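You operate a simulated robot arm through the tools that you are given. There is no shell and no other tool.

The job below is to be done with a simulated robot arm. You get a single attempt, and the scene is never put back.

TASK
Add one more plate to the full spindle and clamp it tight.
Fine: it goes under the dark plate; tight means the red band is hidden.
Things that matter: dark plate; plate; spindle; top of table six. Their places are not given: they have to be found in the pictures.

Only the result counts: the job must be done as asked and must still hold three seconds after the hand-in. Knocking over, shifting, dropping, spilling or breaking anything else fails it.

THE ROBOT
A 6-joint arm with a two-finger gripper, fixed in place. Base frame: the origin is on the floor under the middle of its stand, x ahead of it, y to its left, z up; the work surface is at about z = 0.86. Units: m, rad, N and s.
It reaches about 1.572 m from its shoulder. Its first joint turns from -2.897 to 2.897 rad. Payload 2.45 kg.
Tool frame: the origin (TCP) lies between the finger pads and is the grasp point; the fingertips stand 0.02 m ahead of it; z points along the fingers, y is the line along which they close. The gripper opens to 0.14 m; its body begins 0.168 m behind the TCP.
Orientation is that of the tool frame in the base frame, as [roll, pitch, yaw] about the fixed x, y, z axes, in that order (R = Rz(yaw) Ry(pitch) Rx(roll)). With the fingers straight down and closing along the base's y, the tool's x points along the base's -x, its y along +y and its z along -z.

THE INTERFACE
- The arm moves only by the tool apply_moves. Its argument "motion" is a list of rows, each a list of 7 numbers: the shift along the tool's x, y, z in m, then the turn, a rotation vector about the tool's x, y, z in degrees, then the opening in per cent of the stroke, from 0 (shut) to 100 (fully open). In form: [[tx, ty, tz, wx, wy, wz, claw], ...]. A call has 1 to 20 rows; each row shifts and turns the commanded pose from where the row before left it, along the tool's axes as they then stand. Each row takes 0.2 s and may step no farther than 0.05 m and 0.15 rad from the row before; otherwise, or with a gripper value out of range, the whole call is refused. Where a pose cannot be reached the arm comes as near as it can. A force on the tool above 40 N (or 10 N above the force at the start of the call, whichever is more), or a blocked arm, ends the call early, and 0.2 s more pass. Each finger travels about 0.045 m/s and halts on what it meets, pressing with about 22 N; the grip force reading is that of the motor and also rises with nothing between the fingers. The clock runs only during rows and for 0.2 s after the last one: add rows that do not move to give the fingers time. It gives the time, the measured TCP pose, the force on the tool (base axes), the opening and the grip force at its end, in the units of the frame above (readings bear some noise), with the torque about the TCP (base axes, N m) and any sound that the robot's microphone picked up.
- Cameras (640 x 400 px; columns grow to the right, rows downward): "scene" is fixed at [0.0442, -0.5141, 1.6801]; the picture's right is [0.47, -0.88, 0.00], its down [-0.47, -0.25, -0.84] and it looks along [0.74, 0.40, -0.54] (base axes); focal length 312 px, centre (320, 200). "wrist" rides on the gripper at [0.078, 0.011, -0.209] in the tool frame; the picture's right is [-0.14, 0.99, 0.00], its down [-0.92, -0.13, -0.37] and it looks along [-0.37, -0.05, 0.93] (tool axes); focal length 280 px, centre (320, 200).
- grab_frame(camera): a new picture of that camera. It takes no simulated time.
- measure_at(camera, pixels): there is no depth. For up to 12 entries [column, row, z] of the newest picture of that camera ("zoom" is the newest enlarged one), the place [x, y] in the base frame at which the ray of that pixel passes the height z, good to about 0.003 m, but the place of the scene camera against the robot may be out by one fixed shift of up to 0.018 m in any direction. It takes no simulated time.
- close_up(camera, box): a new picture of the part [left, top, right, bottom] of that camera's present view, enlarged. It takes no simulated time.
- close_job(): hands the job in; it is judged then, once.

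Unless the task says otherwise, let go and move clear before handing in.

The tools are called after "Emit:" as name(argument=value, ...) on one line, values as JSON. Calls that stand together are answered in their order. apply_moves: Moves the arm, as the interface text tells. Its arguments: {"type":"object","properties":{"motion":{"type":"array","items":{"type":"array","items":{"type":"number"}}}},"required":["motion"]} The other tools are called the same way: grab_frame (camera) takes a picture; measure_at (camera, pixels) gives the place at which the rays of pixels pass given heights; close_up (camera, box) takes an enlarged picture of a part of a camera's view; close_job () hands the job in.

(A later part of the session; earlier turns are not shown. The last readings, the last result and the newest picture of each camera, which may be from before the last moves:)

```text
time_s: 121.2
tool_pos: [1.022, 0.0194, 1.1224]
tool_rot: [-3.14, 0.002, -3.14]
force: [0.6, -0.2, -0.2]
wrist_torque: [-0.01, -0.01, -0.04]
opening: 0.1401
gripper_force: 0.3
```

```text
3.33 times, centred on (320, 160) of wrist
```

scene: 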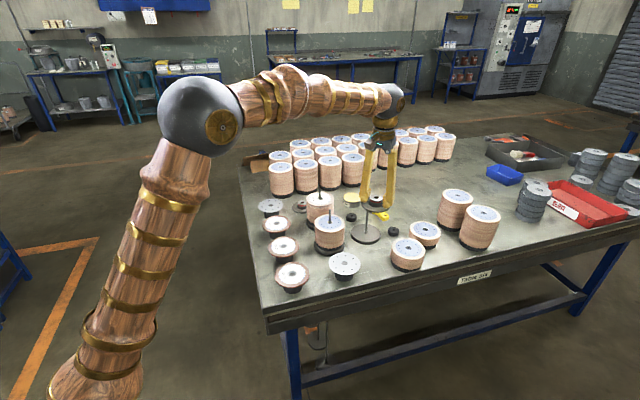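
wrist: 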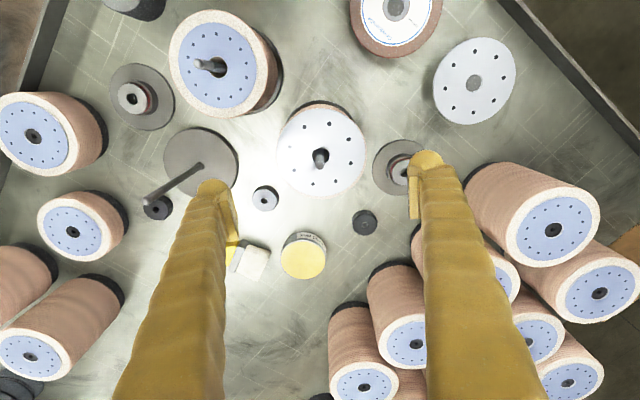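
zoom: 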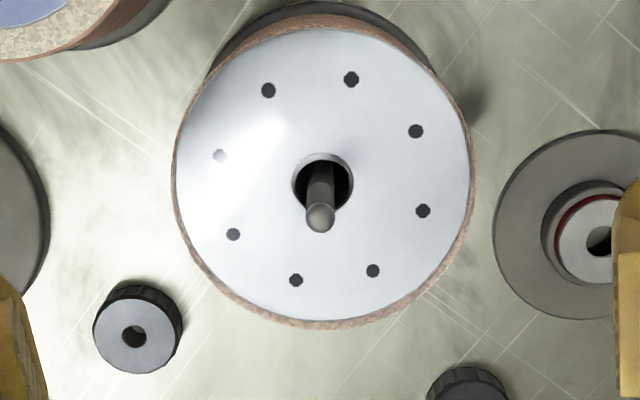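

The plate now lies flat on the wheel with the rod through its bore. I'll go back to the dark plate at (0.920,-0.250) and hover above its boss to verify its position.

Emit:
apply_moves(motion=[[0.01695, -0.0449, 0, 0, 0, 0, 90], [0.01695, -0.0449, 0, 0, 0, 0, 80], [0.01695, -0.0449, 0, 0, 0, 0, 70], [0.01695, -0.0449, 0, 0, 0, 0, 60], [0.01695, -0.0449, 0, 0, 0, 0, 60], [0.01695, -0.0449, 0, 0, 0, 0, 60], [0, 0, 0.045, 0, 0, 0, 60], [0, 0, 0.045, 0, 0, 0, 60], [0, 0, 0.03, 0, 0, 0, 60], [0, 0, 0, 0, 0, 0, 60]])

Emit:
close_up(camera="wrist", box=[230, 110, 410, 240])

```text
time_s: 123.4
tool_pos: [0.9212, -0.2492, 1.0031]
tool_rot: [-3.139, 0.001, -3.14]
force: [0.6, -0.1, -0.4]
wrist_torque: [-0.04, 0.0, -0.02]
opening: 0.0842
gripper_force: 0.1
```

```text
3.08 times, centred on (320, 175) of wrist
```

zoom: 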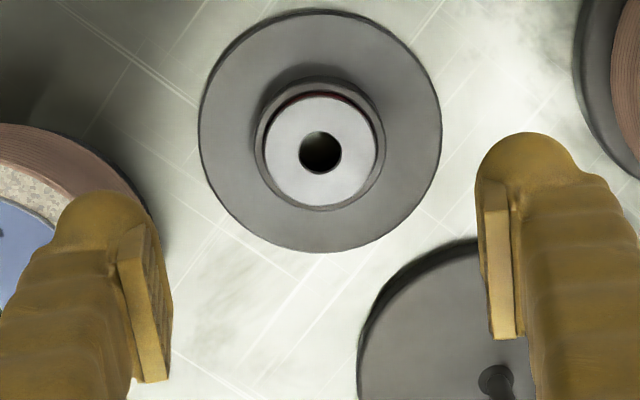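

The dark plate is exactly where I left it (boss at zoom (320,152)). I'll descend to z≈0.888 and close on the boss.

Emit:
apply_moves(motion=[[0, -0.0005, 0.045, 0, 0, 0, 60], [0, 0, 0.045, 0, 0, 0, 60], [0, 0, 0.018, 0, 0, 0, 60], [0, 0, 0.007, 0, 0, 0, 60], [0, 0, 0, 0, 0, 0, 60], [0, 0, 0, 0, 0, 0, 48], [0, 0, 0, 0, 0, 0, 40], [0, 0, 0, 0, 0, 0, 30], [0, 0, 0, 0, 0, 0, 30], [0, 0, 0, 0, 0, 0, 30]])

Emit:
close_up(camera="scene", box=[345, 230, 405, 270])

Emit:
close_up(camera="wrist", box=[230, 110, 410, 240])

```text
time_s: 125.6
tool_pos: [0.9222, -0.2505, 0.887]
tool_rot: [-3.14, 0.002, -3.14]
force: [-0.2, 0.8, -0.2]
wrist_torque: [0.0, -0.03, -0.02]
opening: 0.0512
gripper_force: 22.3
```

```text
10.00 times, centred on (375, 250) of scene
```

zoom: 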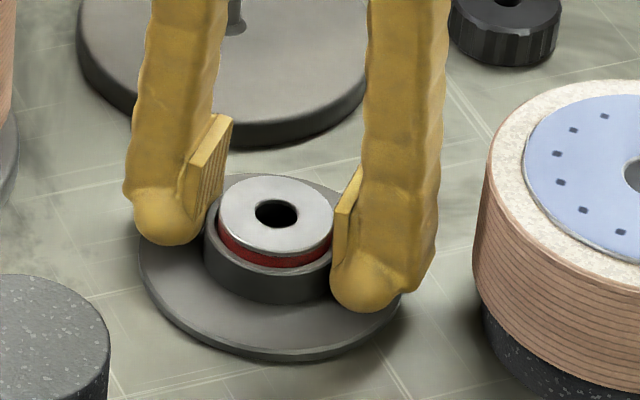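

```text
3.08 times, centred on (320, 175) of wrist
```

zoom: 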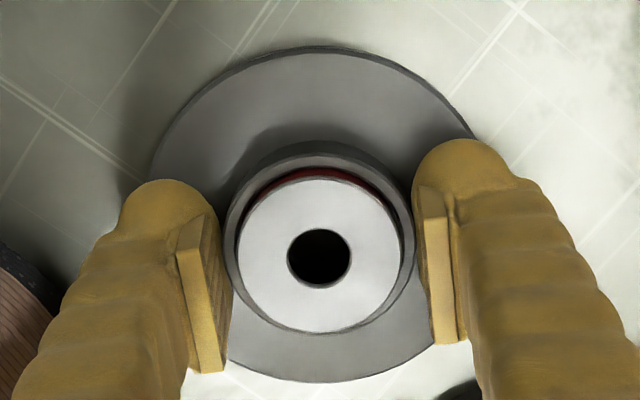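

The boss is gripped again (51.2 mm, bore at zoom (319,258)). I'll lift it and carry it above the spindle axis.

Emit:
apply_moves(motion=[[0, 0, -0.005, 0, 0, 0, 30], [0, 0, -0.03, 0, 0, 0, 30], [0, 0, -0.045, 0, 0, 0, 30], [0, 0, -0.045, 0, 0, 0, 30], [0, 0, -0.045, 0, 0, 0, 30], [0, 0, -0.045, 0, 0, 0, 30], [0, 0, -0.025, 0, 0, 0, 30], [-0.01667, 0.0448, 0, 0, 0, 0, 30], [-0.01667, 0.0448, 0, 0, 0, 0, 30], [-0.01667, 0.0448, 0, 0, 0, 0, 30], [-0.01667, 0.0448, 0, 0, 0, 0, 30], [-0.01667, 0.0448, 0, 0, 0, 0, 30], [-0.01667, 0.0448, 0, 0, 0, 0, 30], [0, 0, 0, 0, 0, 0, 30]])

Emit:
apply_moves(motion=[[0, 0, 0.03, 0, 0, 0, 30], [0, 0, 0.025, 0, 0, 0, 30], [0, 0, 0, 0, 0, 0, 30]])

Emit:
close_up(camera="wrist", box=[230, 110, 410, 240])

Emit:
close_up(camera="scene", box=[290, 165, 354, 205])

```text
time_s: 128.6
tool_pos: [1.0197, 0.0193, 1.127]
tool_rot: [-3.138, 0.002, -3.141]
force: [0.1, 0.7, -4.4]
wrist_torque: [0.06, -0.01, 0.04]
opening: 0.0512
gripper_force: 21.5
```

```text
time_s: 129.4
tool_pos: [1.0221, 0.0176, 1.0734]
tool_rot: [-3.139, 0.002, -3.14]
force: [0.0, -0.1, -4.2]
wrist_torque: [0.0, 0.0, -0.03]
opening: 0.0509
gripper_force: 22.5
```

```text
3.08 times, centred on (320, 175) of wrist
```

zoom: 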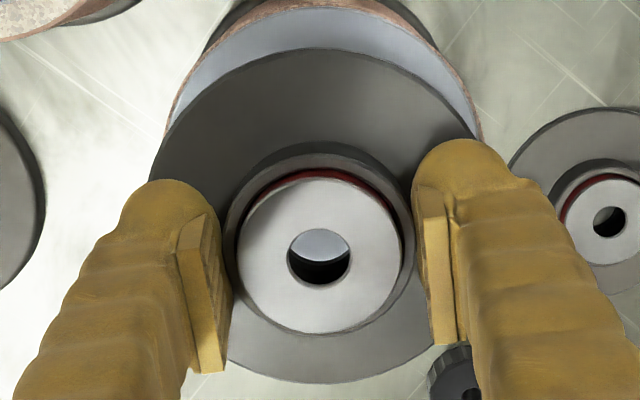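

```text
10.00 times, centred on (322, 185) of scene
```

zoom: 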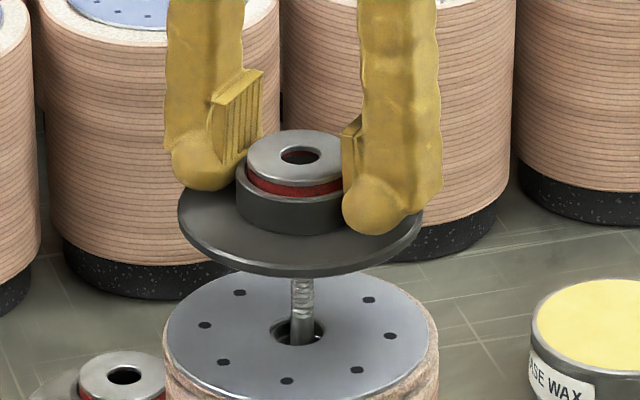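

The dark plate is above the rod with the bore in line (scene zoom (300,155) over rod (302,300)). I'll lower slowly, watching for any contact with the rod tip.

Emit:
apply_moves(motion=[[0, 0, 0.008, 0, 0, 0, 30], [0, 0, 0.006, 0, 0, 0, 30], [0, 0, 0.004, 0, 0, 0, 30], [0, 0, 0.004, 0, 0, 0, 30], [0, 0, 0, 0, 0, 0, 30]])

Emit:
close_up(camera="wrist", box=[230, 110, 410, 240])

Emit:
close_up(camera="scene", box=[290, 165, 354, 205])

```text
time_s: 130.6
tool_pos: [1.0206, 0.0194, 1.0506]
tool_rot: [-3.137, 0.002, -3.141]
force: [0.7, 0.6, -4.3]
wrist_torque: [0.0, 0.01, 0.02]
opening: 0.0509
gripper_force: 22.1
```

```text
3.08 times, centred on (320, 175) of wrist
```

zoom: 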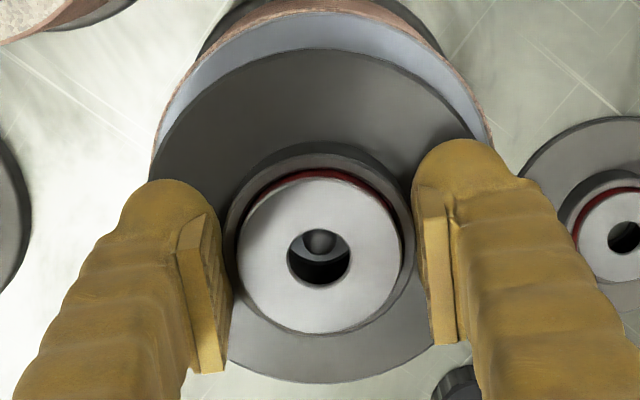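

```text
10.00 times, centred on (322, 185) of scene
```

zoom: 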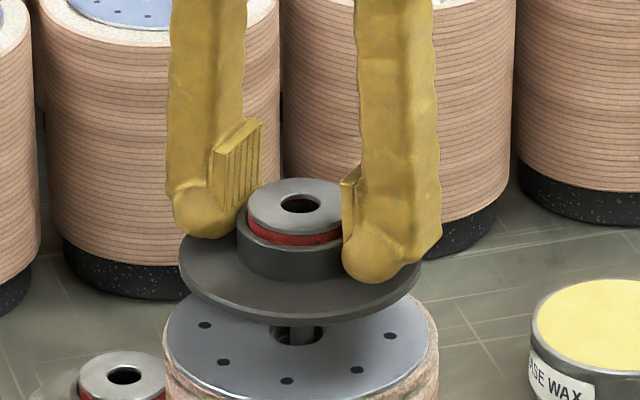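

The rod tip has entered the bore (zoom (321,241)) and sits about 2 mm ahead of bore centre in x. I'll shift +1.8 mm in x and continue lowering.

Emit:
apply_moves(motion=[[-0.0018, 0, 0, 0, 0, 0, 30], [0, 0, 0.005, 0, 0, 0, 30], [0, 0, 0.006, 0, 0, 0, 30], [0, 0, 0.006, 0, 0, 0, 30], [0, 0, 0.006, 0, 0, 0, 30], [0, 0, 0, 0, 0, 0, 30]])

Emit:
close_up(camera="wrist", box=[230, 110, 410, 240])

Emit:
close_up(camera="scene", box=[290, 170, 354, 210])

```text
time_s: 132.0
tool_pos: [1.0228, 0.0188, 1.0283]
tool_rot: [-3.138, 0.001, -3.139]
force: [0.1, -0.9, -5.1]
wrist_torque: [-0.01, -0.01, 0.0]
opening: 0.051
gripper_force: 22.1
```

```text
3.08 times, centred on (320, 175) of wrist
```

zoom: 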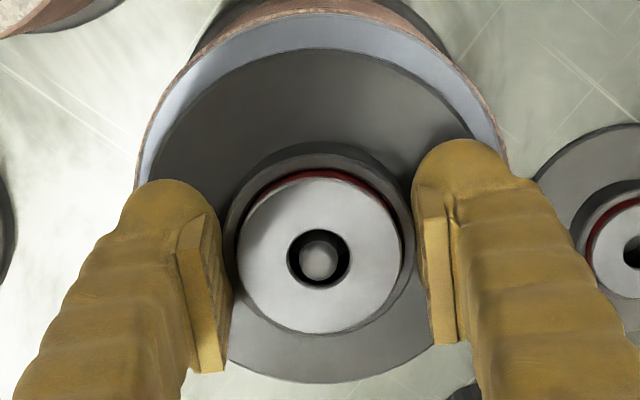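

```text
10.00 times, centred on (322, 190) of scene
```

zoom: 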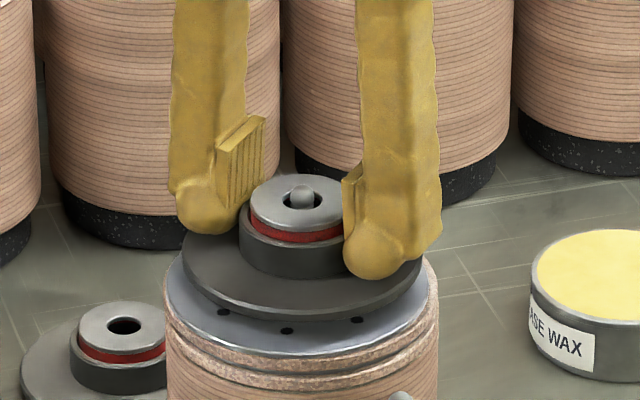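

The rod is centred in the bore (zoom (319,260)). I'll lower the remaining ~13 mm, ending with 1 mm steps to feel the seat.

Emit:
apply_moves(motion=[[0, 0, 0.005, 0, 0, 0, 30], [0, 0, 0.004, 0, 0, 0, 30], [0, 0, 0.001, 0, 0, 0, 30], [0, 0, 0.001, 0, 0, 0, 30], [0, 0, 0, 0, 0, 0, 30]])

Emit:
apply_moves(motion=[[0, 0, 0.001, 0, 0, 0, 30], [0, 0, 0.001, 0, 0, 0, 30], [0, 0, 0, 0, 0, 0, 30]])

```text
time_s: 133.2
tool_pos: [1.0233, 0.0184, 1.0172]
tool_rot: [-3.138, 0.004, -3.138]
force: [2.8, 0.4, 15.4]
wrist_torque: [-0.01, -0.04, -0.12]
opening: 0.0513
gripper_force: 21.8
```

```text
time_s: 134.0
tool_pos: [1.0238, 0.0176, 1.0153]
tool_rot: [-3.138, 0.003, -3.138]
force: [-0.4, 0.9, 23.1]
wrist_torque: [0.33, 0.11, -0.01]
opening: 0.0512
gripper_force: 21.8
```

The dark plate is seated (23 N up at z≈1.016, about 3 mm higher than before, matching the added plate). I'll relax, open, and rise.

Emit:
apply_moves(motion=[[0, 0, -0.002, 0, 0, 0, 30], [0, 0, 0, 0, 0, 0, 38], [0, 0, 0, 0, 0, 0, 45], [0, 0, 0, 0, 0, 0, 55], [0, 0, 0, 0, 0, 0, 60], [0, 0, -0.01, 0, 0, 0, 60], [0, 0, -0.03, 0, 0, 0, 60], [0, 0, -0.04, 0, 0, 0, 60], [0, 0, -0.03, 0, 0, 0, 60], [0, 0, 0, 0, 0, 0, 60]])

Emit:
close_up(camera="wrist", box=[250, 100, 390, 220])

Emit:
close_up(camera="scene", box=[298, 180, 342, 208])

```text
time_s: 136.2
tool_pos: [1.0221, 0.0192, 1.1262]
tool_rot: [-3.138, 0.003, -3.14]
force: [-0.1, -0.1, 0.1]
wrist_torque: [0.03, 0.0, -0.01]
opening: 0.0839
gripper_force: 0.0
```

```text
3.33 times, centred on (320, 160) of wrist
```

zoom: 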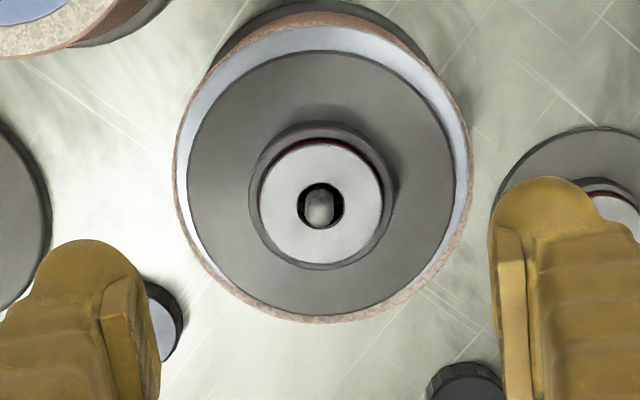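

```text
14.29 times, centred on (320, 194) of scene
```

zoom: 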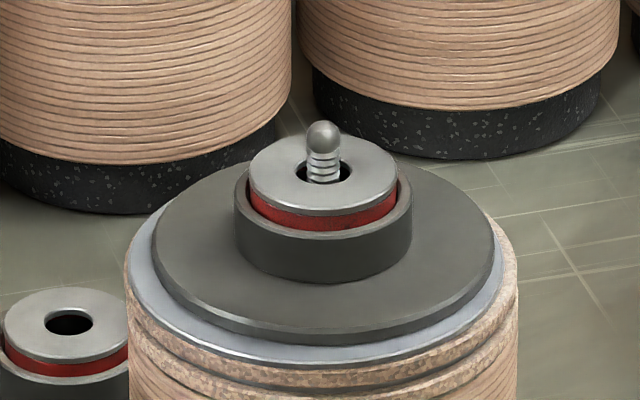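

The dark plate sits on the new plate with the rod tip and threads protruding and the red band visible. Next I'll fetch the knob: rotate the wrist 90° counter-clockwise (to save clockwise travel for tightening) and move above (1.100,-0.285).

Emit:
apply_moves(motion=[[0, 0, 0, 0, 0, -8.18, 60], [0, 0, 0, 0, 0, -8.18, 60], [0, 0, 0, 0, 0, -8.18, 60], [0, 0, 0, 0, 0, -8.18, 60], [0, 0, 0, 0, 0, -8.18, 60], [0, 0, 0, 0, 0, -8.18, 60], [0, 0, 0, 0, 0, -8.18, 60], [0, 0, 0, 0, 0, -8.18, 60], [0, 0, 0, 0, 0, -8.18, 60], [0, 0, 0, 0, 0, -8.18, 60], [0, 0, 0, 0, 0, -8.18, 60], [0.0435, -0.0112, 0, 0, 0, 0, 60], [0.0435, -0.0112, 0, 0, 0, 0, 60], [0.0435, -0.0112, 0, 0, 0, 0, 60], [0.0435, -0.0112, 0, 0, 0, 0, 60], [0.0435, -0.0112, 0, 0, 0, 0, 60], [0.0435, -0.0112, 0, 0, 0, 0, 60], [0.0435, -0.0112, 0, 0, 0, 0, 60], [0, 0, 0.04, 0, 0, 0, 60], [0, 0, 0, 0, 0, 0, 60]])

Emit:
grab_frame(camera="wrist")

Emit:
close_up(camera="wrist", box=[230, 80, 410, 240])

```text
time_s: 140.4
tool_pos: [1.1002, -0.2868, 1.0878]
tool_rot: [-3.141, -0.003, -1.569]
force: [-0.5, 0.5, 0.4]
wrist_torque: [-0.02, 0.0, 0.02]
opening: 0.084
gripper_force: 0.1
```

```text
taken
```

wrist: 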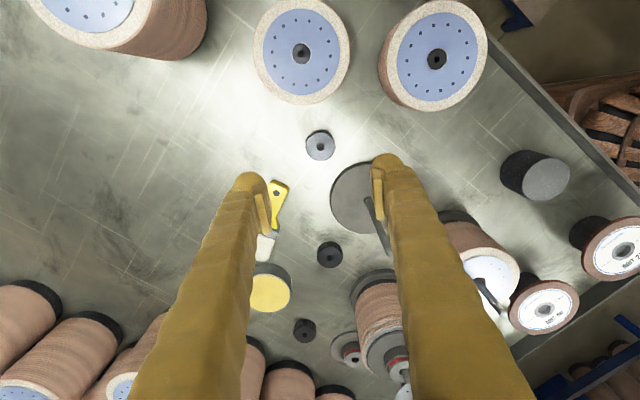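

```text
2.50 times, centred on (320, 160) of wrist
```

zoom: 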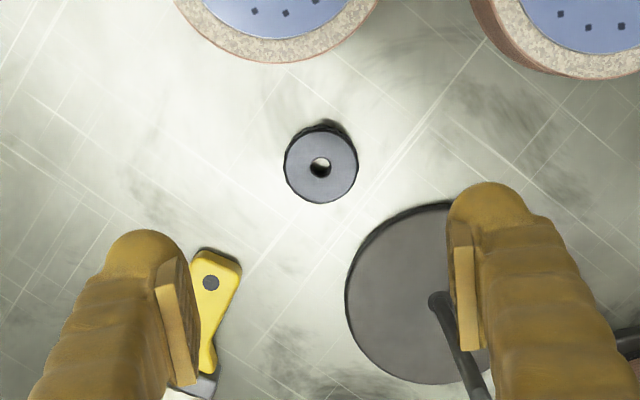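

The knob is at wrist (320,146), in line with the tool. I'll measure it before descending.

Emit:
measure_at(camera="wrist", pixels=[[320, 146, 0.878], [320, 146, 0.878], [320, 146, 0.878], [305.5, 146, 0.878], [335, 146, 0.878], [320.3, 147, 0.878]])

```text
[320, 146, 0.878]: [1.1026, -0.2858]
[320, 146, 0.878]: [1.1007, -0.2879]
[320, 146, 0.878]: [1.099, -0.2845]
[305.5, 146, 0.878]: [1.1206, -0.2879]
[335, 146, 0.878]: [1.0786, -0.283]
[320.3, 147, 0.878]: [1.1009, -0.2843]
```

The knob is at (1.1008,-0.2855). I'll descend to z≈0.882 and close on it.

Emit:
apply_moves(motion=[[-0.001, -0.0005, 0.045, 0, 0, 0, 60], [0, 0, 0.045, 0, 0, 0, 60], [0, 0, 0.045, 0, 0, 0, 60], [0, 0, 0.045, 0, 0, 0, 60], [0, 0, 0.02, 0, 0, 0, 60], [0, 0, 0.0055, 0, 0, 0, 60], [0, 0, 0, 0, 0, 0, 60]])

Emit:
close_up(camera="wrist", box=[230, 110, 410, 240])

Emit:
close_up(camera="scene", box=[370, 205, 420, 240])

```text
time_s: 142.0
tool_pos: [1.1013, -0.2861, 0.8826]
tool_rot: [-3.14, -0.004, -1.569]
force: [-0.2, 0.2, -1.1]
wrist_torque: [0.02, 0.01, 0.03]
opening: 0.0839
gripper_force: 0.0
```

```text
3.08 times, centred on (320, 175) of wrist
```

zoom: 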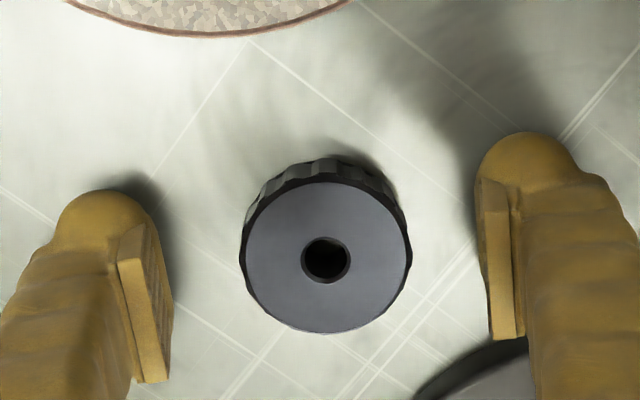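

```text
11.43 times, centred on (395, 222) of scene
```

zoom: 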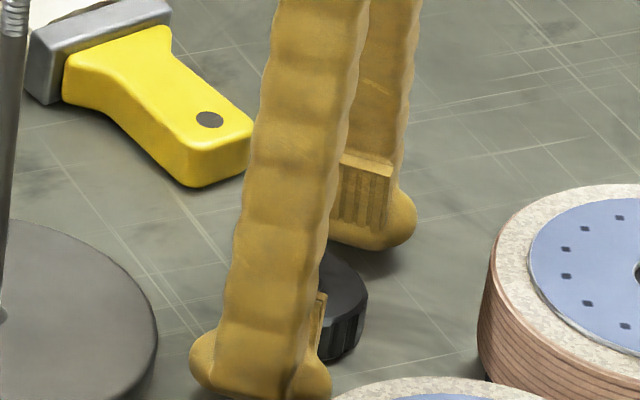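

The knob is about 1.5 mm off toward tool +y (zoom (326,258)). I'll correct that and close.

Emit:
apply_moves(motion=[[0, 0.0015, 0, 0, 0, 0, 60], [0, 0, 0, 0, 0, 0, 48], [0, 0, 0, 0, 0, 0, 40], [0, 0, 0, 0, 0, 0, 32], [0, 0, 0, 0, 0, 0, 25], [0, 0, 0, 0, 0, 0, 25], [0, 0, 0, 0, 0, 0, 25]])

Emit:
close_up(camera="wrist", box=[230, 110, 410, 240])

```text
time_s: 143.6
tool_pos: [1.1, -0.2853, 0.8823]
tool_rot: [-3.14, -0.004, -1.57]
force: [-0.4, 0.8, 0.6]
wrist_torque: [-0.01, -0.04, -0.02]
opening: 0.0448
gripper_force: 21.6
```

```text
3.08 times, centred on (320, 175) of wrist
```

zoom: 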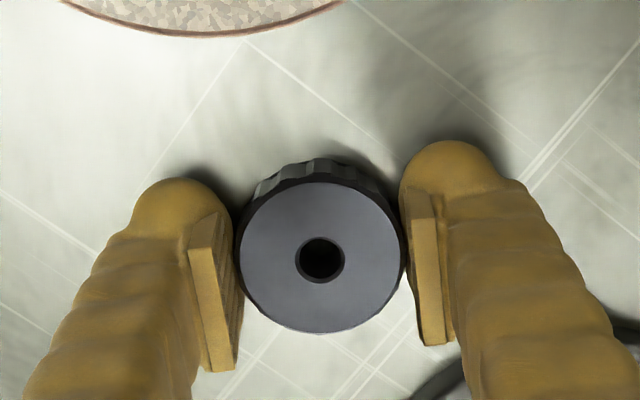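

The knob is gripped (44.8 mm). I'll lift it and carry it back above the spindle axis (1.0213, 0.0184).

Emit:
apply_moves(motion=[[0, 0, -0.02, 0, 0, 0, 25], [0, 0, -0.045, 0, 0, 0, 25], [0, 0, -0.045, 0, 0, 0, 25], [0, 0, -0.045, 0, 0, 0, 25], [0, 0, -0.045, 0, 0, 0, 25], [0, 0, -0.04, 0, 0, 0, 25], [-0.0434, 0.01121, 0, 0, 0, 0, 25], [-0.0434, 0.01121, 0, 0, 0, 0, 25], [-0.0434, 0.01121, 0, 0, 0, 0, 25], [-0.0434, 0.01121, 0, 0, 0, 0, 25], [-0.0434, 0.01121, 0, 0, 0, 0, 25], [-0.0434, 0.01121, 0, 0, 0, 0, 25], [-0.0434, 0.01121, 0, 0, 0, 0, 25], [0, 0, 0, 0, 0, 0, 25]])

Emit:
apply_moves(motion=[[0, 0, 0, 0, 0, -8, 25], [0, 0, 0, 0, 0, -8, 25], [0, 0, 0, 0, 0, -8, 25], [0, 0, 0, 0, 0, -8, 25], [0, 0, 0, 0, 0, -8, 25], [0, 0, 0, 0, 0, -8, 25], [0, 0, 0, 0, 0, -8, 25], [0, 0, 0, 0, 0, -8, 25], [0, 0, 0, 0, 0, -8, 25], [0, 0, 0, 0, 0, -4, 25], [0, 0, 0.03, 0, 0, 0, 25], [0, 0, 0, 0, 0, 0, 25]])

Emit:
grab_frame(camera="wrist")

Emit:
close_up(camera="wrist", box=[230, 100, 410, 240])

Emit:
close_up(camera="scene", box=[290, 150, 354, 205])

```text
time_s: 146.6
tool_pos: [1.0212, 0.0189, 1.1222]
tool_rot: [-3.14, -0.003, -1.569]
force: [0.7, -0.6, -0.8]
wrist_torque: [-0.02, 0.01, 0.0]
opening: 0.0446
gripper_force: 22.7
```

```text
time_s: 149.2
tool_pos: [1.0223, 0.0192, 1.0908]
tool_rot: [3.138, -0.002, -0.244]
force: [0.1, -0.5, -0.1]
wrist_torque: [0.01, 0.01, -0.02]
opening: 0.0444
gripper_force: 22.7
```

```text
taken
```

wrist: 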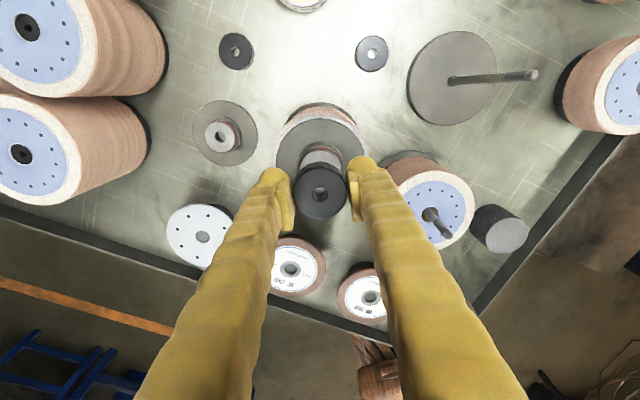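

```text
2.86 times, centred on (320, 170) of wrist
```

zoom: 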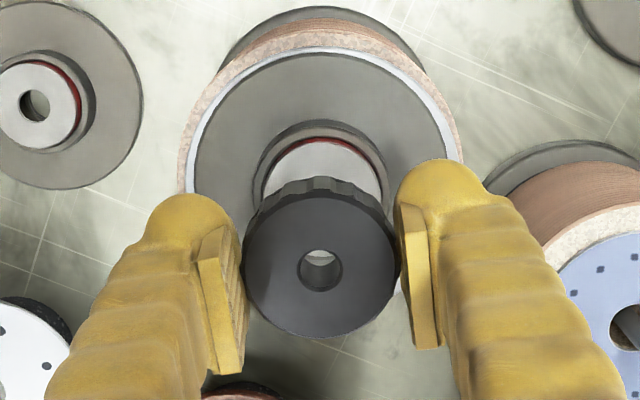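

```text
7.27 times, centred on (322, 178) of scene
```

zoom: 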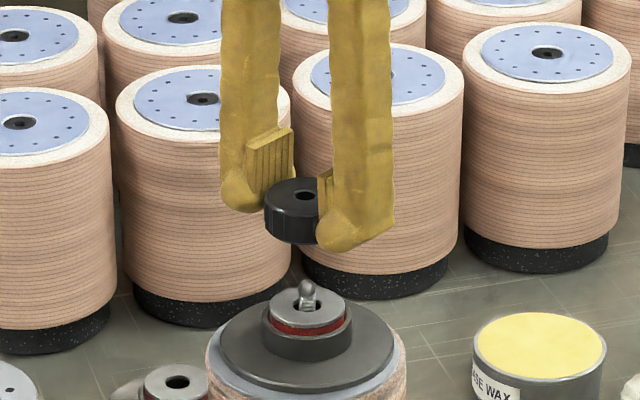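

The knob is above the rod with the wrist near its counter-clockwise limit (yaw -0.24). I'll lower to z≈1.060, just above the rod tip, and check alignment through the knob's hole.

Emit:
apply_moves(motion=[[0, 0.0006, 0.02, 0, 0, 0, 25], [0, 0, 0.011, 0, 0, 0, 25], [0, 0, 0, 0, 0, 0, 25]])

Emit:
close_up(camera="wrist", box=[250, 120, 390, 240])

Emit:
close_up(camera="scene", box=[298, 170, 342, 198])

```text
time_s: 150.0
tool_pos: [1.0224, 0.0186, 1.0595]
tool_rot: [3.138, -0.004, -0.243]
force: [0.2, 0.2, -1.0]
wrist_torque: [0.03, -0.02, 0.03]
opening: 0.0446
gripper_force: 22.0
```

```text
3.33 times, centred on (320, 180) of wrist
```

zoom: 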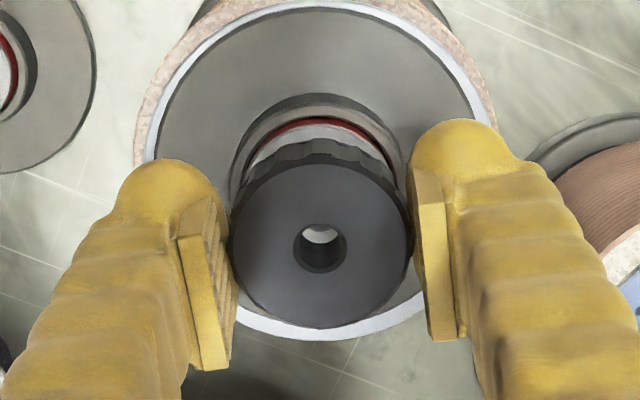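

```text
14.29 times, centred on (320, 184) of scene
```

zoom: 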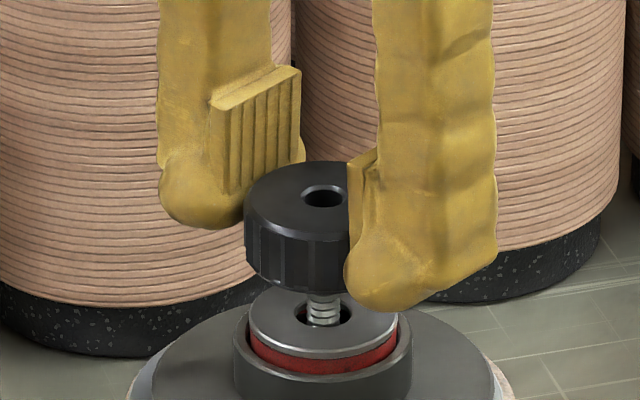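

In the scene view the knob's hole (325,197) lines up with the rod (322,310). I'll lower gently onto the rod tip and watch for force.

Emit:
apply_moves(motion=[[0, 0, 0.002, 0, 0, 0, 25], [0, 0, 0.002, 0, 0, 0, 25], [0, 0, 0.002, 0, 0, 0, 25], [0, 0, 0.002, 0, 0, 0, 25], [0, 0, 0, 0, 0, 0, 25]])

Emit:
close_up(camera="wrist", box=[250, 120, 390, 240])

Emit:
close_up(camera="scene", box=[298, 170, 342, 198])

```text
time_s: 151.2
tool_pos: [1.0217, 0.0186, 1.0525]
tool_rot: [3.137, -0.002, -0.243]
force: [-0.2, -0.4, -0.5]
wrist_torque: [-0.02, -0.01, 0.02]
opening: 0.0444
gripper_force: 22.0
```

```text
3.33 times, centred on (320, 180) of wrist
```

zoom: 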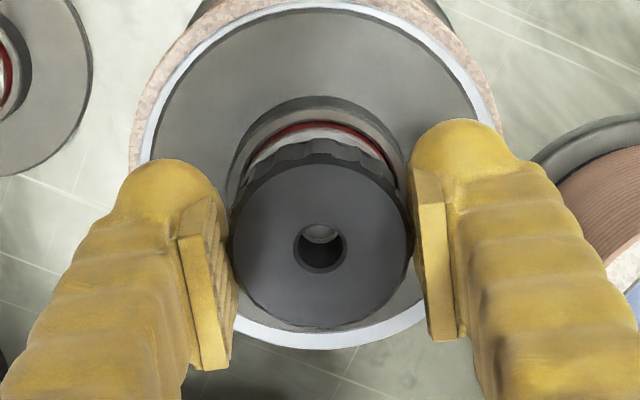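

```text
14.29 times, centred on (320, 184) of scene
```

zoom: 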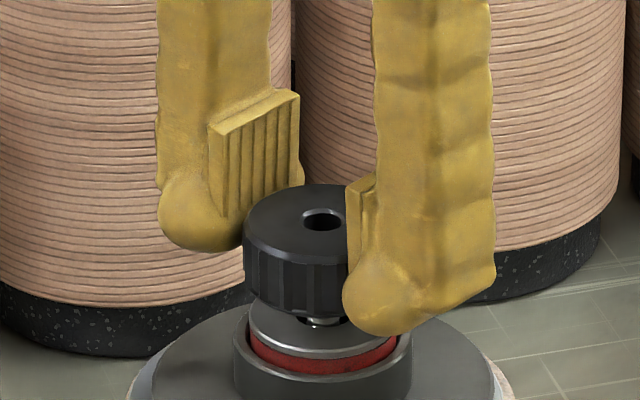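

No contact at z=1.0525, with the rod tip entering the knob. I'll keep lowering in 1 mm steps toward the expected thread start at z≈1.043.

Emit:
apply_moves(motion=[[0, 0, 0.001, 0, 0, 0, 25], [0, 0, 0.001, 0, 0, 0, 25], [0, 0, 0.001, 0, 0, 0, 25], [0, 0, 0.001, 0, 0, 0, 25], [0, 0, 0.001, 0, 0, 0, 25], [0, 0, 0, 0, 0, 0, 25]])

Emit:
apply_moves(motion=[[0, 0, 0.001, 0, 0, 0, 25], [0, 0, 0.001, 0, 0, 0, 25], [0, 0, 0.001, 0, 0, 0, 25], [0, 0, 0, 0, 0, 0, 25]])

Emit:
close_up(camera="wrist", box=[250, 120, 390, 240])

Emit:
close_up(camera="scene", box=[298, 170, 342, 198])

```text
time_s: 152.6
tool_pos: [1.022, 0.0175, 1.0469]
tool_rot: [3.136, -0.004, -0.243]
force: [0.3, -0.5, -0.2]
wrist_torque: [-0.02, 0.0, 0.02]
opening: 0.0444
gripper_force: 22.0
```

```text
time_s: 153.6
tool_pos: [1.0203, 0.0171, 1.0434]
tool_rot: [3.139, -0.004, -0.241]
force: [0.0, -0.3, -0.4]
wrist_torque: [0.0, 0.02, -0.04]
opening: 0.0446
gripper_force: 22.2
```

```text
3.33 times, centred on (320, 180) of wrist
```

zoom: 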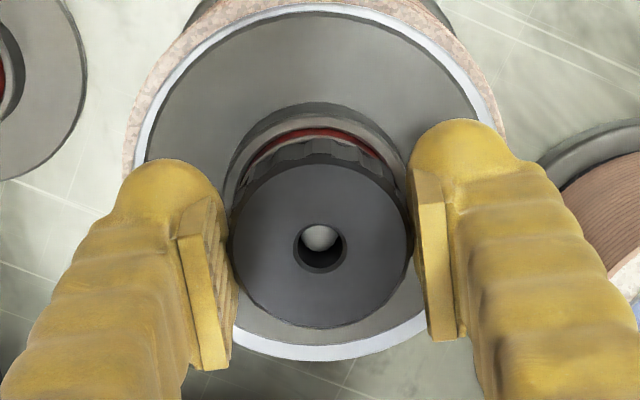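

```text
14.29 times, centred on (320, 184) of scene
```

zoom: 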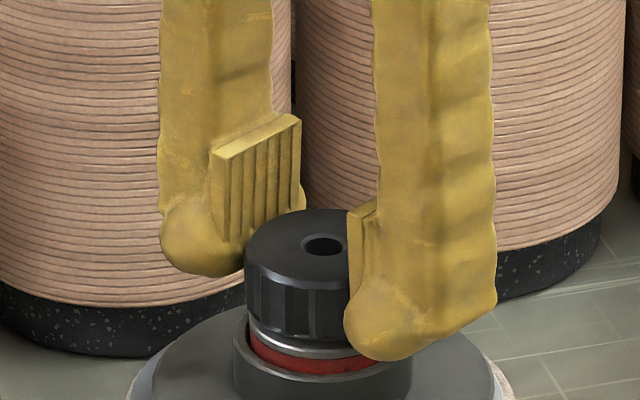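

The rod tip shows in the knob's hole (zoom (320,237)) and the knob nears the sleeve, still without force. I'll step down 1 mm at a time to find the thread or sleeve contact.

Emit:
apply_moves(motion=[[0, 0, 0.001, 0, 0, 0, 25], [0, 0, 0, 0, 0, 0, 25]])

Emit:
apply_moves(motion=[[0, 0, 0.001, 0, 0, 0, 25], [0, 0, 0, 0, 0, 0, 25]])

```text
time_s: 154.2
tool_pos: [1.0218, 0.0175, 1.0427]
tool_rot: [3.138, -0.002, -0.242]
force: [0.6, 2.2, -2.9]
wrist_torque: [0.12, -0.08, -0.02]
opening: 0.0446
gripper_force: 21.9
```

```text
time_s: 154.8
tool_pos: [1.0214, 0.0184, 1.042]
tool_rot: [3.138, -0.004, -0.243]
force: [-3.1, 3.8, 0.7]
wrist_torque: [0.1, 0.1, 0.01]
opening: 0.0448
gripper_force: 21.7
```

Small side forces appear at z≈1.042, suggesting the thread start. I'll begin turning clockwise with a small matching descent and watch the readings.

Emit:
apply_moves(motion=[[0, 0, 0.0001, 0, 0, 8.5, 25], [0, 0, 0.0001, 0, 0, 8.5, 25], [0, 0, 0.0001, 0, 0, 8.5, 25], [0, 0, 0.0001, 0, 0, 8.5, 25], [0, 0, 0.0001, 0, 0, 8.5, 25], [0, 0, 0.0001, 0, 0, 8.5, 25], [0, 0, 0, 0, 0, 0, 25]])

Emit:
close_up(camera="wrist", box=[250, 120, 390, 240])

Emit:
close_up(camera="scene", box=[298, 170, 342, 198])

```text
time_s: 156.4
tool_pos: [1.0214, 0.0171, 1.0426]
tool_rot: [3.141, -0.005, -1.134]
force: [-2.7, -1.7, 0.5]
wrist_torque: [-0.04, 0.11, -0.04]
opening: 0.0448
gripper_force: 22.1
```

```text
3.33 times, centred on (320, 180) of wrist
```

zoom: 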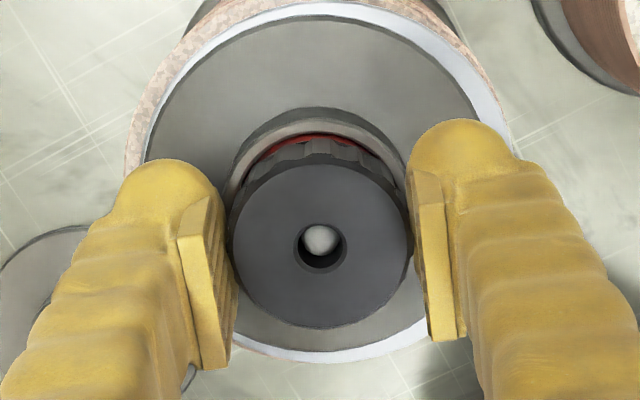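

```text
14.29 times, centred on (320, 184) of scene
```

zoom: 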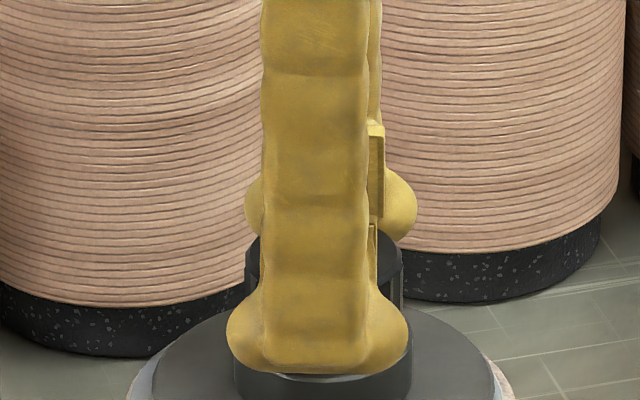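

Turning is smooth (force ~0) and the rod tip is slowly nearing the hole's top. I'll continue clockwise 170°.

Emit:
apply_moves(motion=[[0, 0, 0.0001, 0, 0, 8.5, 25], [0, 0, 0.0001, 0, 0, 8.5, 25], [0, 0, 0.0001, 0, 0, 8.5, 25], [0, 0, 0.0001, 0, 0, 8.5, 25], [0, 0, 0.0001, 0, 0, 8.5, 25], [0, 0, 0.0001, 0, 0, 8.5, 25], [0, 0, 0.0001, 0, 0, 8.5, 25], [0, 0, 0.0001, 0, 0, 8.5, 25], [0, 0, 0.0001, 0, 0, 8.5, 25], [0, 0, 0.0001, 0, 0, 8.5, 25], [0, 0, 0.0001, 0, 0, 8.5, 25], [0, 0, 0.0001, 0, 0, 8.5, 25], [0, 0, 0.0001, 0, 0, 8.5, 25], [0, 0, 0.0001, 0, 0, 8.5, 25], [0, 0, 0.0001, 0, 0, 8.5, 25], [0, 0, 0, 0, 0, 0, 25]])

Emit:
close_up(camera="wrist", box=[250, 120, 390, 240])

Emit:
close_up(camera="scene", box=[298, 170, 342, 198])

```text
time_s: 159.8
tool_pos: [1.0216, 0.0178, 1.0396]
tool_rot: [-3.138, 0.005, 2.924]
force: [-6.1, 3.6, 4.5]
wrist_torque: [0.04, 0.17, -0.03]
opening: 0.0446
gripper_force: 21.9
```

```text
3.33 times, centred on (320, 180) of wrist
```

zoom: 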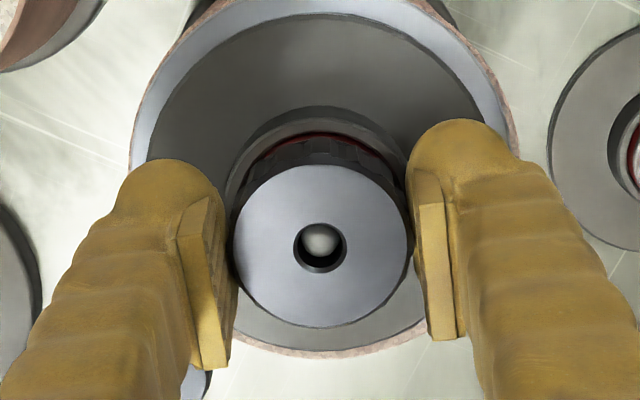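

```text
14.29 times, centred on (320, 184) of scene
```

zoom: 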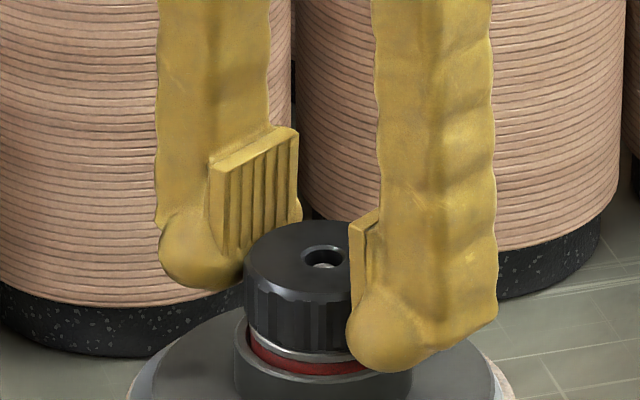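

The knob is threading on properly (hole dropped to scene zoom (325,257), force +4.5 N). I'll continue clockwise toward the wrist limit.

Emit:
apply_moves(motion=[[0, 0, 0.0001, 0, 0, 8.5, 25], [0, 0, 0.0001, 0, 0, 8.5, 25], [0, 0, 0.0001, 0, 0, 8.5, 25], [0, 0, 0.0001, 0, 0, 8.5, 25], [0, 0, 0.0001, 0, 0, 8.5, 25], [0, 0, 0.0001, 0, 0, 8.5, 25], [0, 0, 0.0001, 0, 0, 8.5, 25], [0, 0, 0.0001, 0, 0, 8.5, 25], [0, 0, 0.0001, 0, 0, 8.5, 25], [0, 0, 0.0001, 0, 0, 8.5, 25], [0, 0, 0.0001, 0, 0, 8.5, 25], [0, 0, 0.0001, 0, 0, 8.5, 25], [0, 0, 0.0001, 0, 0, 8.5, 25], [0, 0, 0.0001, 0, 0, 8.5, 25], [0, 0, 0.0001, 0, 0, 8.5, 25], [0, 0, 0.0001, 0, 0, 8.5, 25], [0, 0, 0, 0, 0, 0, 25]])

Emit:
close_up(camera="wrist", box=[250, 120, 390, 240])

Emit:
close_up(camera="scene", box=[298, 170, 342, 198])

```text
time_s: 163.4
tool_pos: [1.0206, 0.0178, 1.0382]
tool_rot: [3.137, 0.0, 0.549]
force: [-0.2, 0.7, 2.7]
wrist_torque: [-0.02, 0.02, -0.09]
opening: 0.0446
gripper_force: 21.7
```

```text
3.33 times, centred on (320, 180) of wrist
```

zoom: 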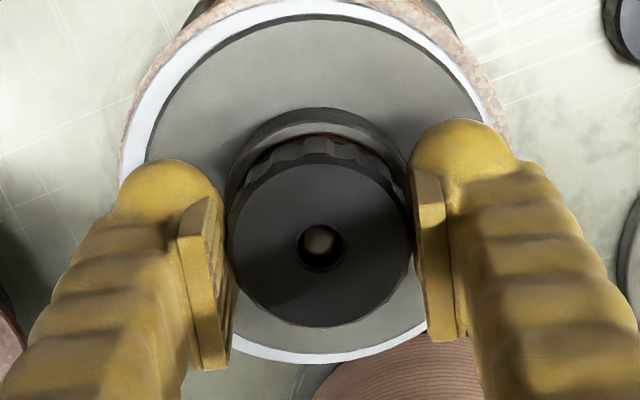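

```text
14.29 times, centred on (320, 184) of scene
```

zoom: 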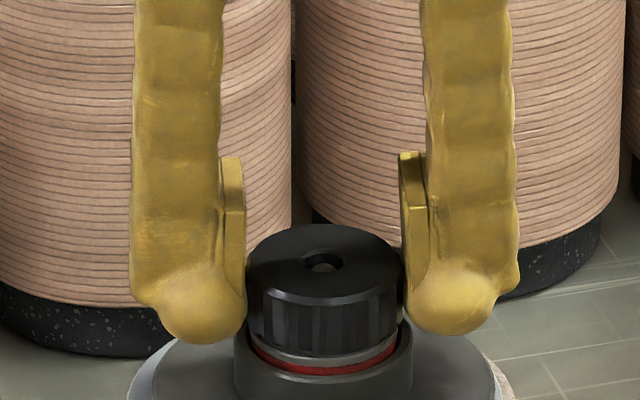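

The red band is now only a thin sliver (zoom (325,368)), with slight torque building. I'll open, rotate back counter-clockwise, and regrip for the final tightening.

Emit:
apply_moves(motion=[[0, 0, 0, 0, 0, 0, 35], [0, 0, 0, 0, 0, 0, 45], [0, 0, 0, 0, 0, -8.5, 45], [0, 0, 0, 0, 0, -8.5, 45], [0, 0, 0, 0, 0, -8.5, 45], [0, 0, 0, 0, 0, -8.5, 45], [0, 0, 0, 0, 0, -8.5, 45], [0, 0, 0, 0, 0, -8.5, 45], [0, 0, 0, 0, 0, -8.5, 45], [0, 0, 0, 0, 0, -8.5, 45], [0, 0, 0, 0, 0, -8.5, 45], [0, 0, 0, 0, 0, -8.5, 45], [0, 0, 0, 0, 0, -8.5, 45], [0, 0, 0, 0, 0, -8.5, 45], [0, 0, 0, 0, 0, -8.5, 45], [0, 0, 0, 0, 0, -8.5, 45], [0, 0, 0, 0, 0, -8.5, 45], [0, 0, 0, 0, 0, -8.5, 45], [0, 0, 0, 0, 0, -8.5, 45], [0, 0, 0, 0, 0, -8.5, 45]])

Emit:
apply_moves(motion=[[0, 0, 0, 0, 0, -8.5, 45], [0, 0, 0, 0, 0, -8.5, 45], [0, 0, 0, 0, 0, -8.5, 45], [0, 0, 0, 0, 0, -8.5, 45], [0, 0, 0, 0, 0, -8.5, 45], [0, 0, 0, 0, 0, -8.5, 45], [0, 0, 0, 0, 0, -8.5, 45], [0, 0, 0, 0, 0, -8.5, 45], [0, 0, 0, 0, 0, -8.5, 45], [0, 0, 0, 0, 0, -8.5, 45], [0, 0, 0, 0, 0, -8.5, 45], [0, 0, 0, 0, 0, -8.5, 45], [0, 0, 0, 0, 0, -8.5, 45], [0, 0, 0, 0, 0, -8.5, 45], [0, 0, 0, 0, 0, -8.5, 45], [0, 0, 0, 0, 0, -8.5, 45], [0, 0, 0, 0, 0, -8.5, 45], [0, 0, 0, 0, 0, 0, 45]])

Emit:
close_up(camera="wrist", box=[250, 120, 390, 240])

Emit:
close_up(camera="scene", box=[298, 170, 342, 198])

```text
time_s: 167.6
tool_pos: [1.0209, 0.0185, 1.0394]
tool_rot: [-3.14, 0.001, -3.06]
force: [-0.1, -0.4, 0.5]
wrist_torque: [0.02, -0.02, 0.01]
opening: 0.0631
gripper_force: 0.1
```

```text
time_s: 171.4
tool_pos: [1.0221, 0.0184, 1.0381]
tool_rot: [3.139, -0.004, -0.54]
force: [-0.1, 0.2, -0.1]
wrist_torque: [0.02, 0.02, 0.0]
opening: 0.0629
gripper_force: 0.1
```

```text
3.33 times, centred on (320, 180) of wrist
```

zoom: 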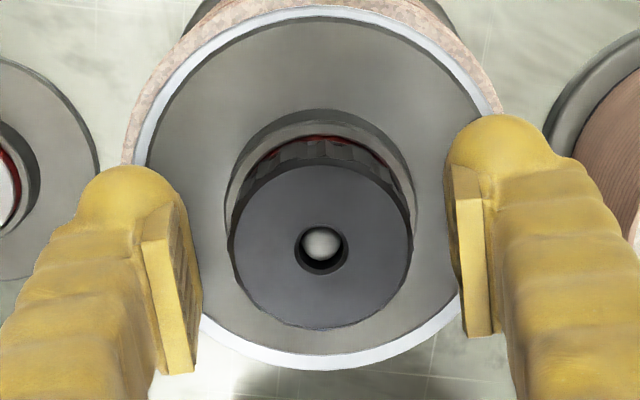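

```text
14.29 times, centred on (320, 184) of scene
```

zoom: 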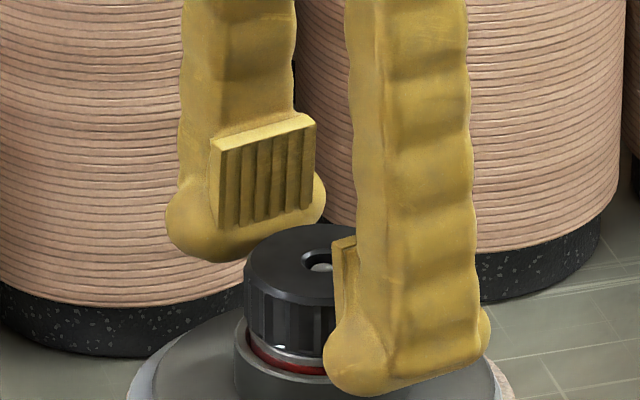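

The knob held its position. I'll close and tighten clockwise another 150° with a matching descent.

Emit:
apply_moves(motion=[[0, 0, 0, 0, 0, 0, 30], [0, 0, 0, 0, 0, 0, 25], [0, 0, 0, 0, 0, 0, 25], [0, 0, 0.0001, 0, 0, 8.5, 25], [0, 0, 0.0001, 0, 0, 8.5, 25], [0, 0, 0.0001, 0, 0, 8.5, 25], [0, 0, 0.0001, 0, 0, 8.5, 25], [0, 0, 0.0001, 0, 0, 8.5, 25], [0, 0, 0.0001, 0, 0, 8.5, 25], [0, 0, 0.0001, 0, 0, 8.5, 25], [0, 0, 0.0001, 0, 0, 8.5, 25], [0, 0, 0.0001, 0, 0, 8.5, 25], [0, 0, 0.0001, 0, 0, 8.5, 25], [0, 0, 0, 0, 0, 0, 25]])

Emit:
close_up(camera="wrist", box=[250, 120, 390, 240])

Emit:
close_up(camera="scene", box=[298, 170, 342, 198])

```text
time_s: 174.4
tool_pos: [1.0219, 0.0182, 1.0366]
tool_rot: [-3.139, -0.002, -2.026]
force: [4.0, 1.9, -0.7]
wrist_torque: [-0.01, -0.04, -0.16]
opening: 0.0444
gripper_force: 21.7
```

```text
3.33 times, centred on (320, 180) of wrist
```

zoom: 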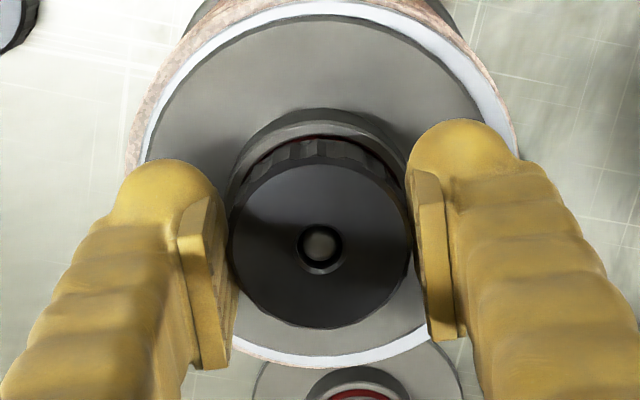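

```text
14.29 times, centred on (320, 184) of scene
```

zoom: 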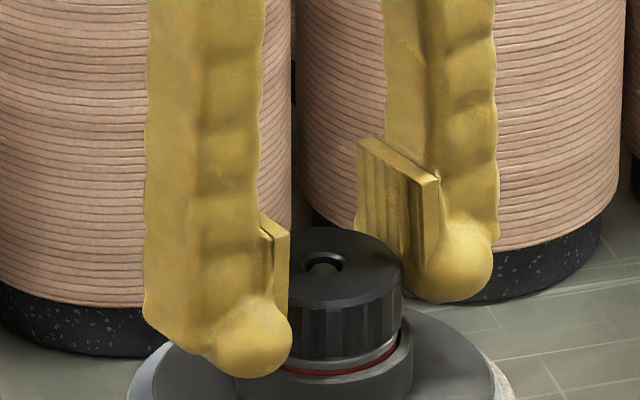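

The torque is rising (-0.16 N·m) and the red sliver is shrinking. I'll continue clockwise another 150°.

Emit:
apply_moves(motion=[[0, 0, 0.0001, 0, 0, 8.5, 25], [0, 0, 0.0001, 0, 0, 8.5, 25], [0, 0, 0.0001, 0, 0, 8.5, 25], [0, 0, 0.0001, 0, 0, 8.5, 25], [0, 0, 0.0001, 0, 0, 8.5, 25], [0, 0, 0.0001, 0, 0, 8.5, 25], [0, 0, 0.0001, 0, 0, 8.5, 25], [0, 0, 0.0001, 0, 0, 8.5, 25], [0, 0, 0.0001, 0, 0, 8.5, 25], [0, 0, 0.0001, 0, 0, 8.5, 25], [0, 0, 0.0001, 0, 0, 8.5, 25], [0, 0, 0.0001, 0, 0, 8.5, 25], [0, 0, 0.0001, 0, 0, 8.5, 25], [0, 0, 0.0001, 0, 0, 8.5, 25], [0, 0, 0.0001, 0, 0, 8.5, 25], [0, 0, 0, 0, 0, 0, 25]])

Emit:
close_up(camera="wrist", box=[250, 120, 390, 240])

Emit:
close_up(camera="scene", box=[298, 170, 342, 198])

```text
time_s: 177.8
tool_pos: [1.0219, 0.0188, 1.0363]
tool_rot: [3.141, 0.005, 2.034]
force: [-1.6, 2.9, 0.6]
wrist_torque: [0.01, 0.05, -0.1]
opening: 0.0448
gripper_force: 22.2
```

```text
3.33 times, centred on (320, 180) of wrist
```

zoom: 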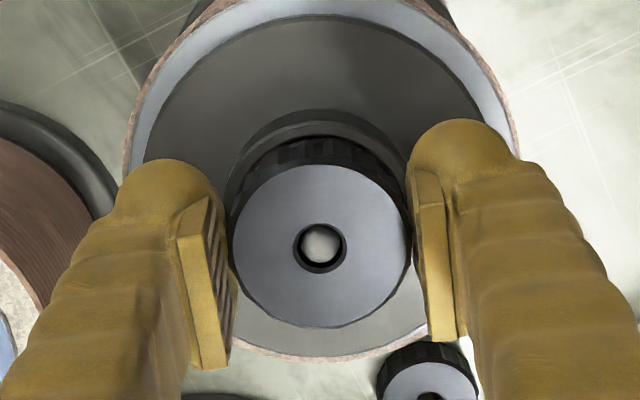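

```text
14.29 times, centred on (320, 184) of scene
```

zoom: 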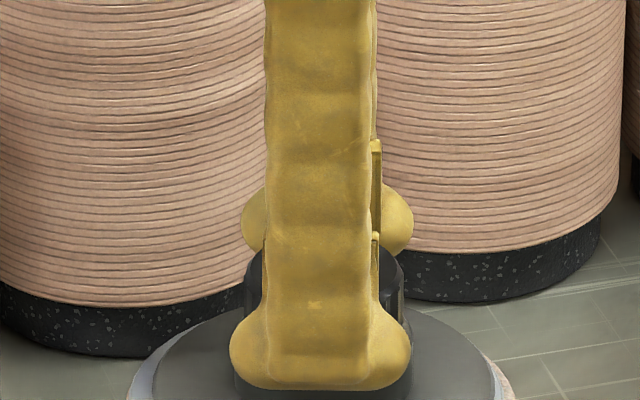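

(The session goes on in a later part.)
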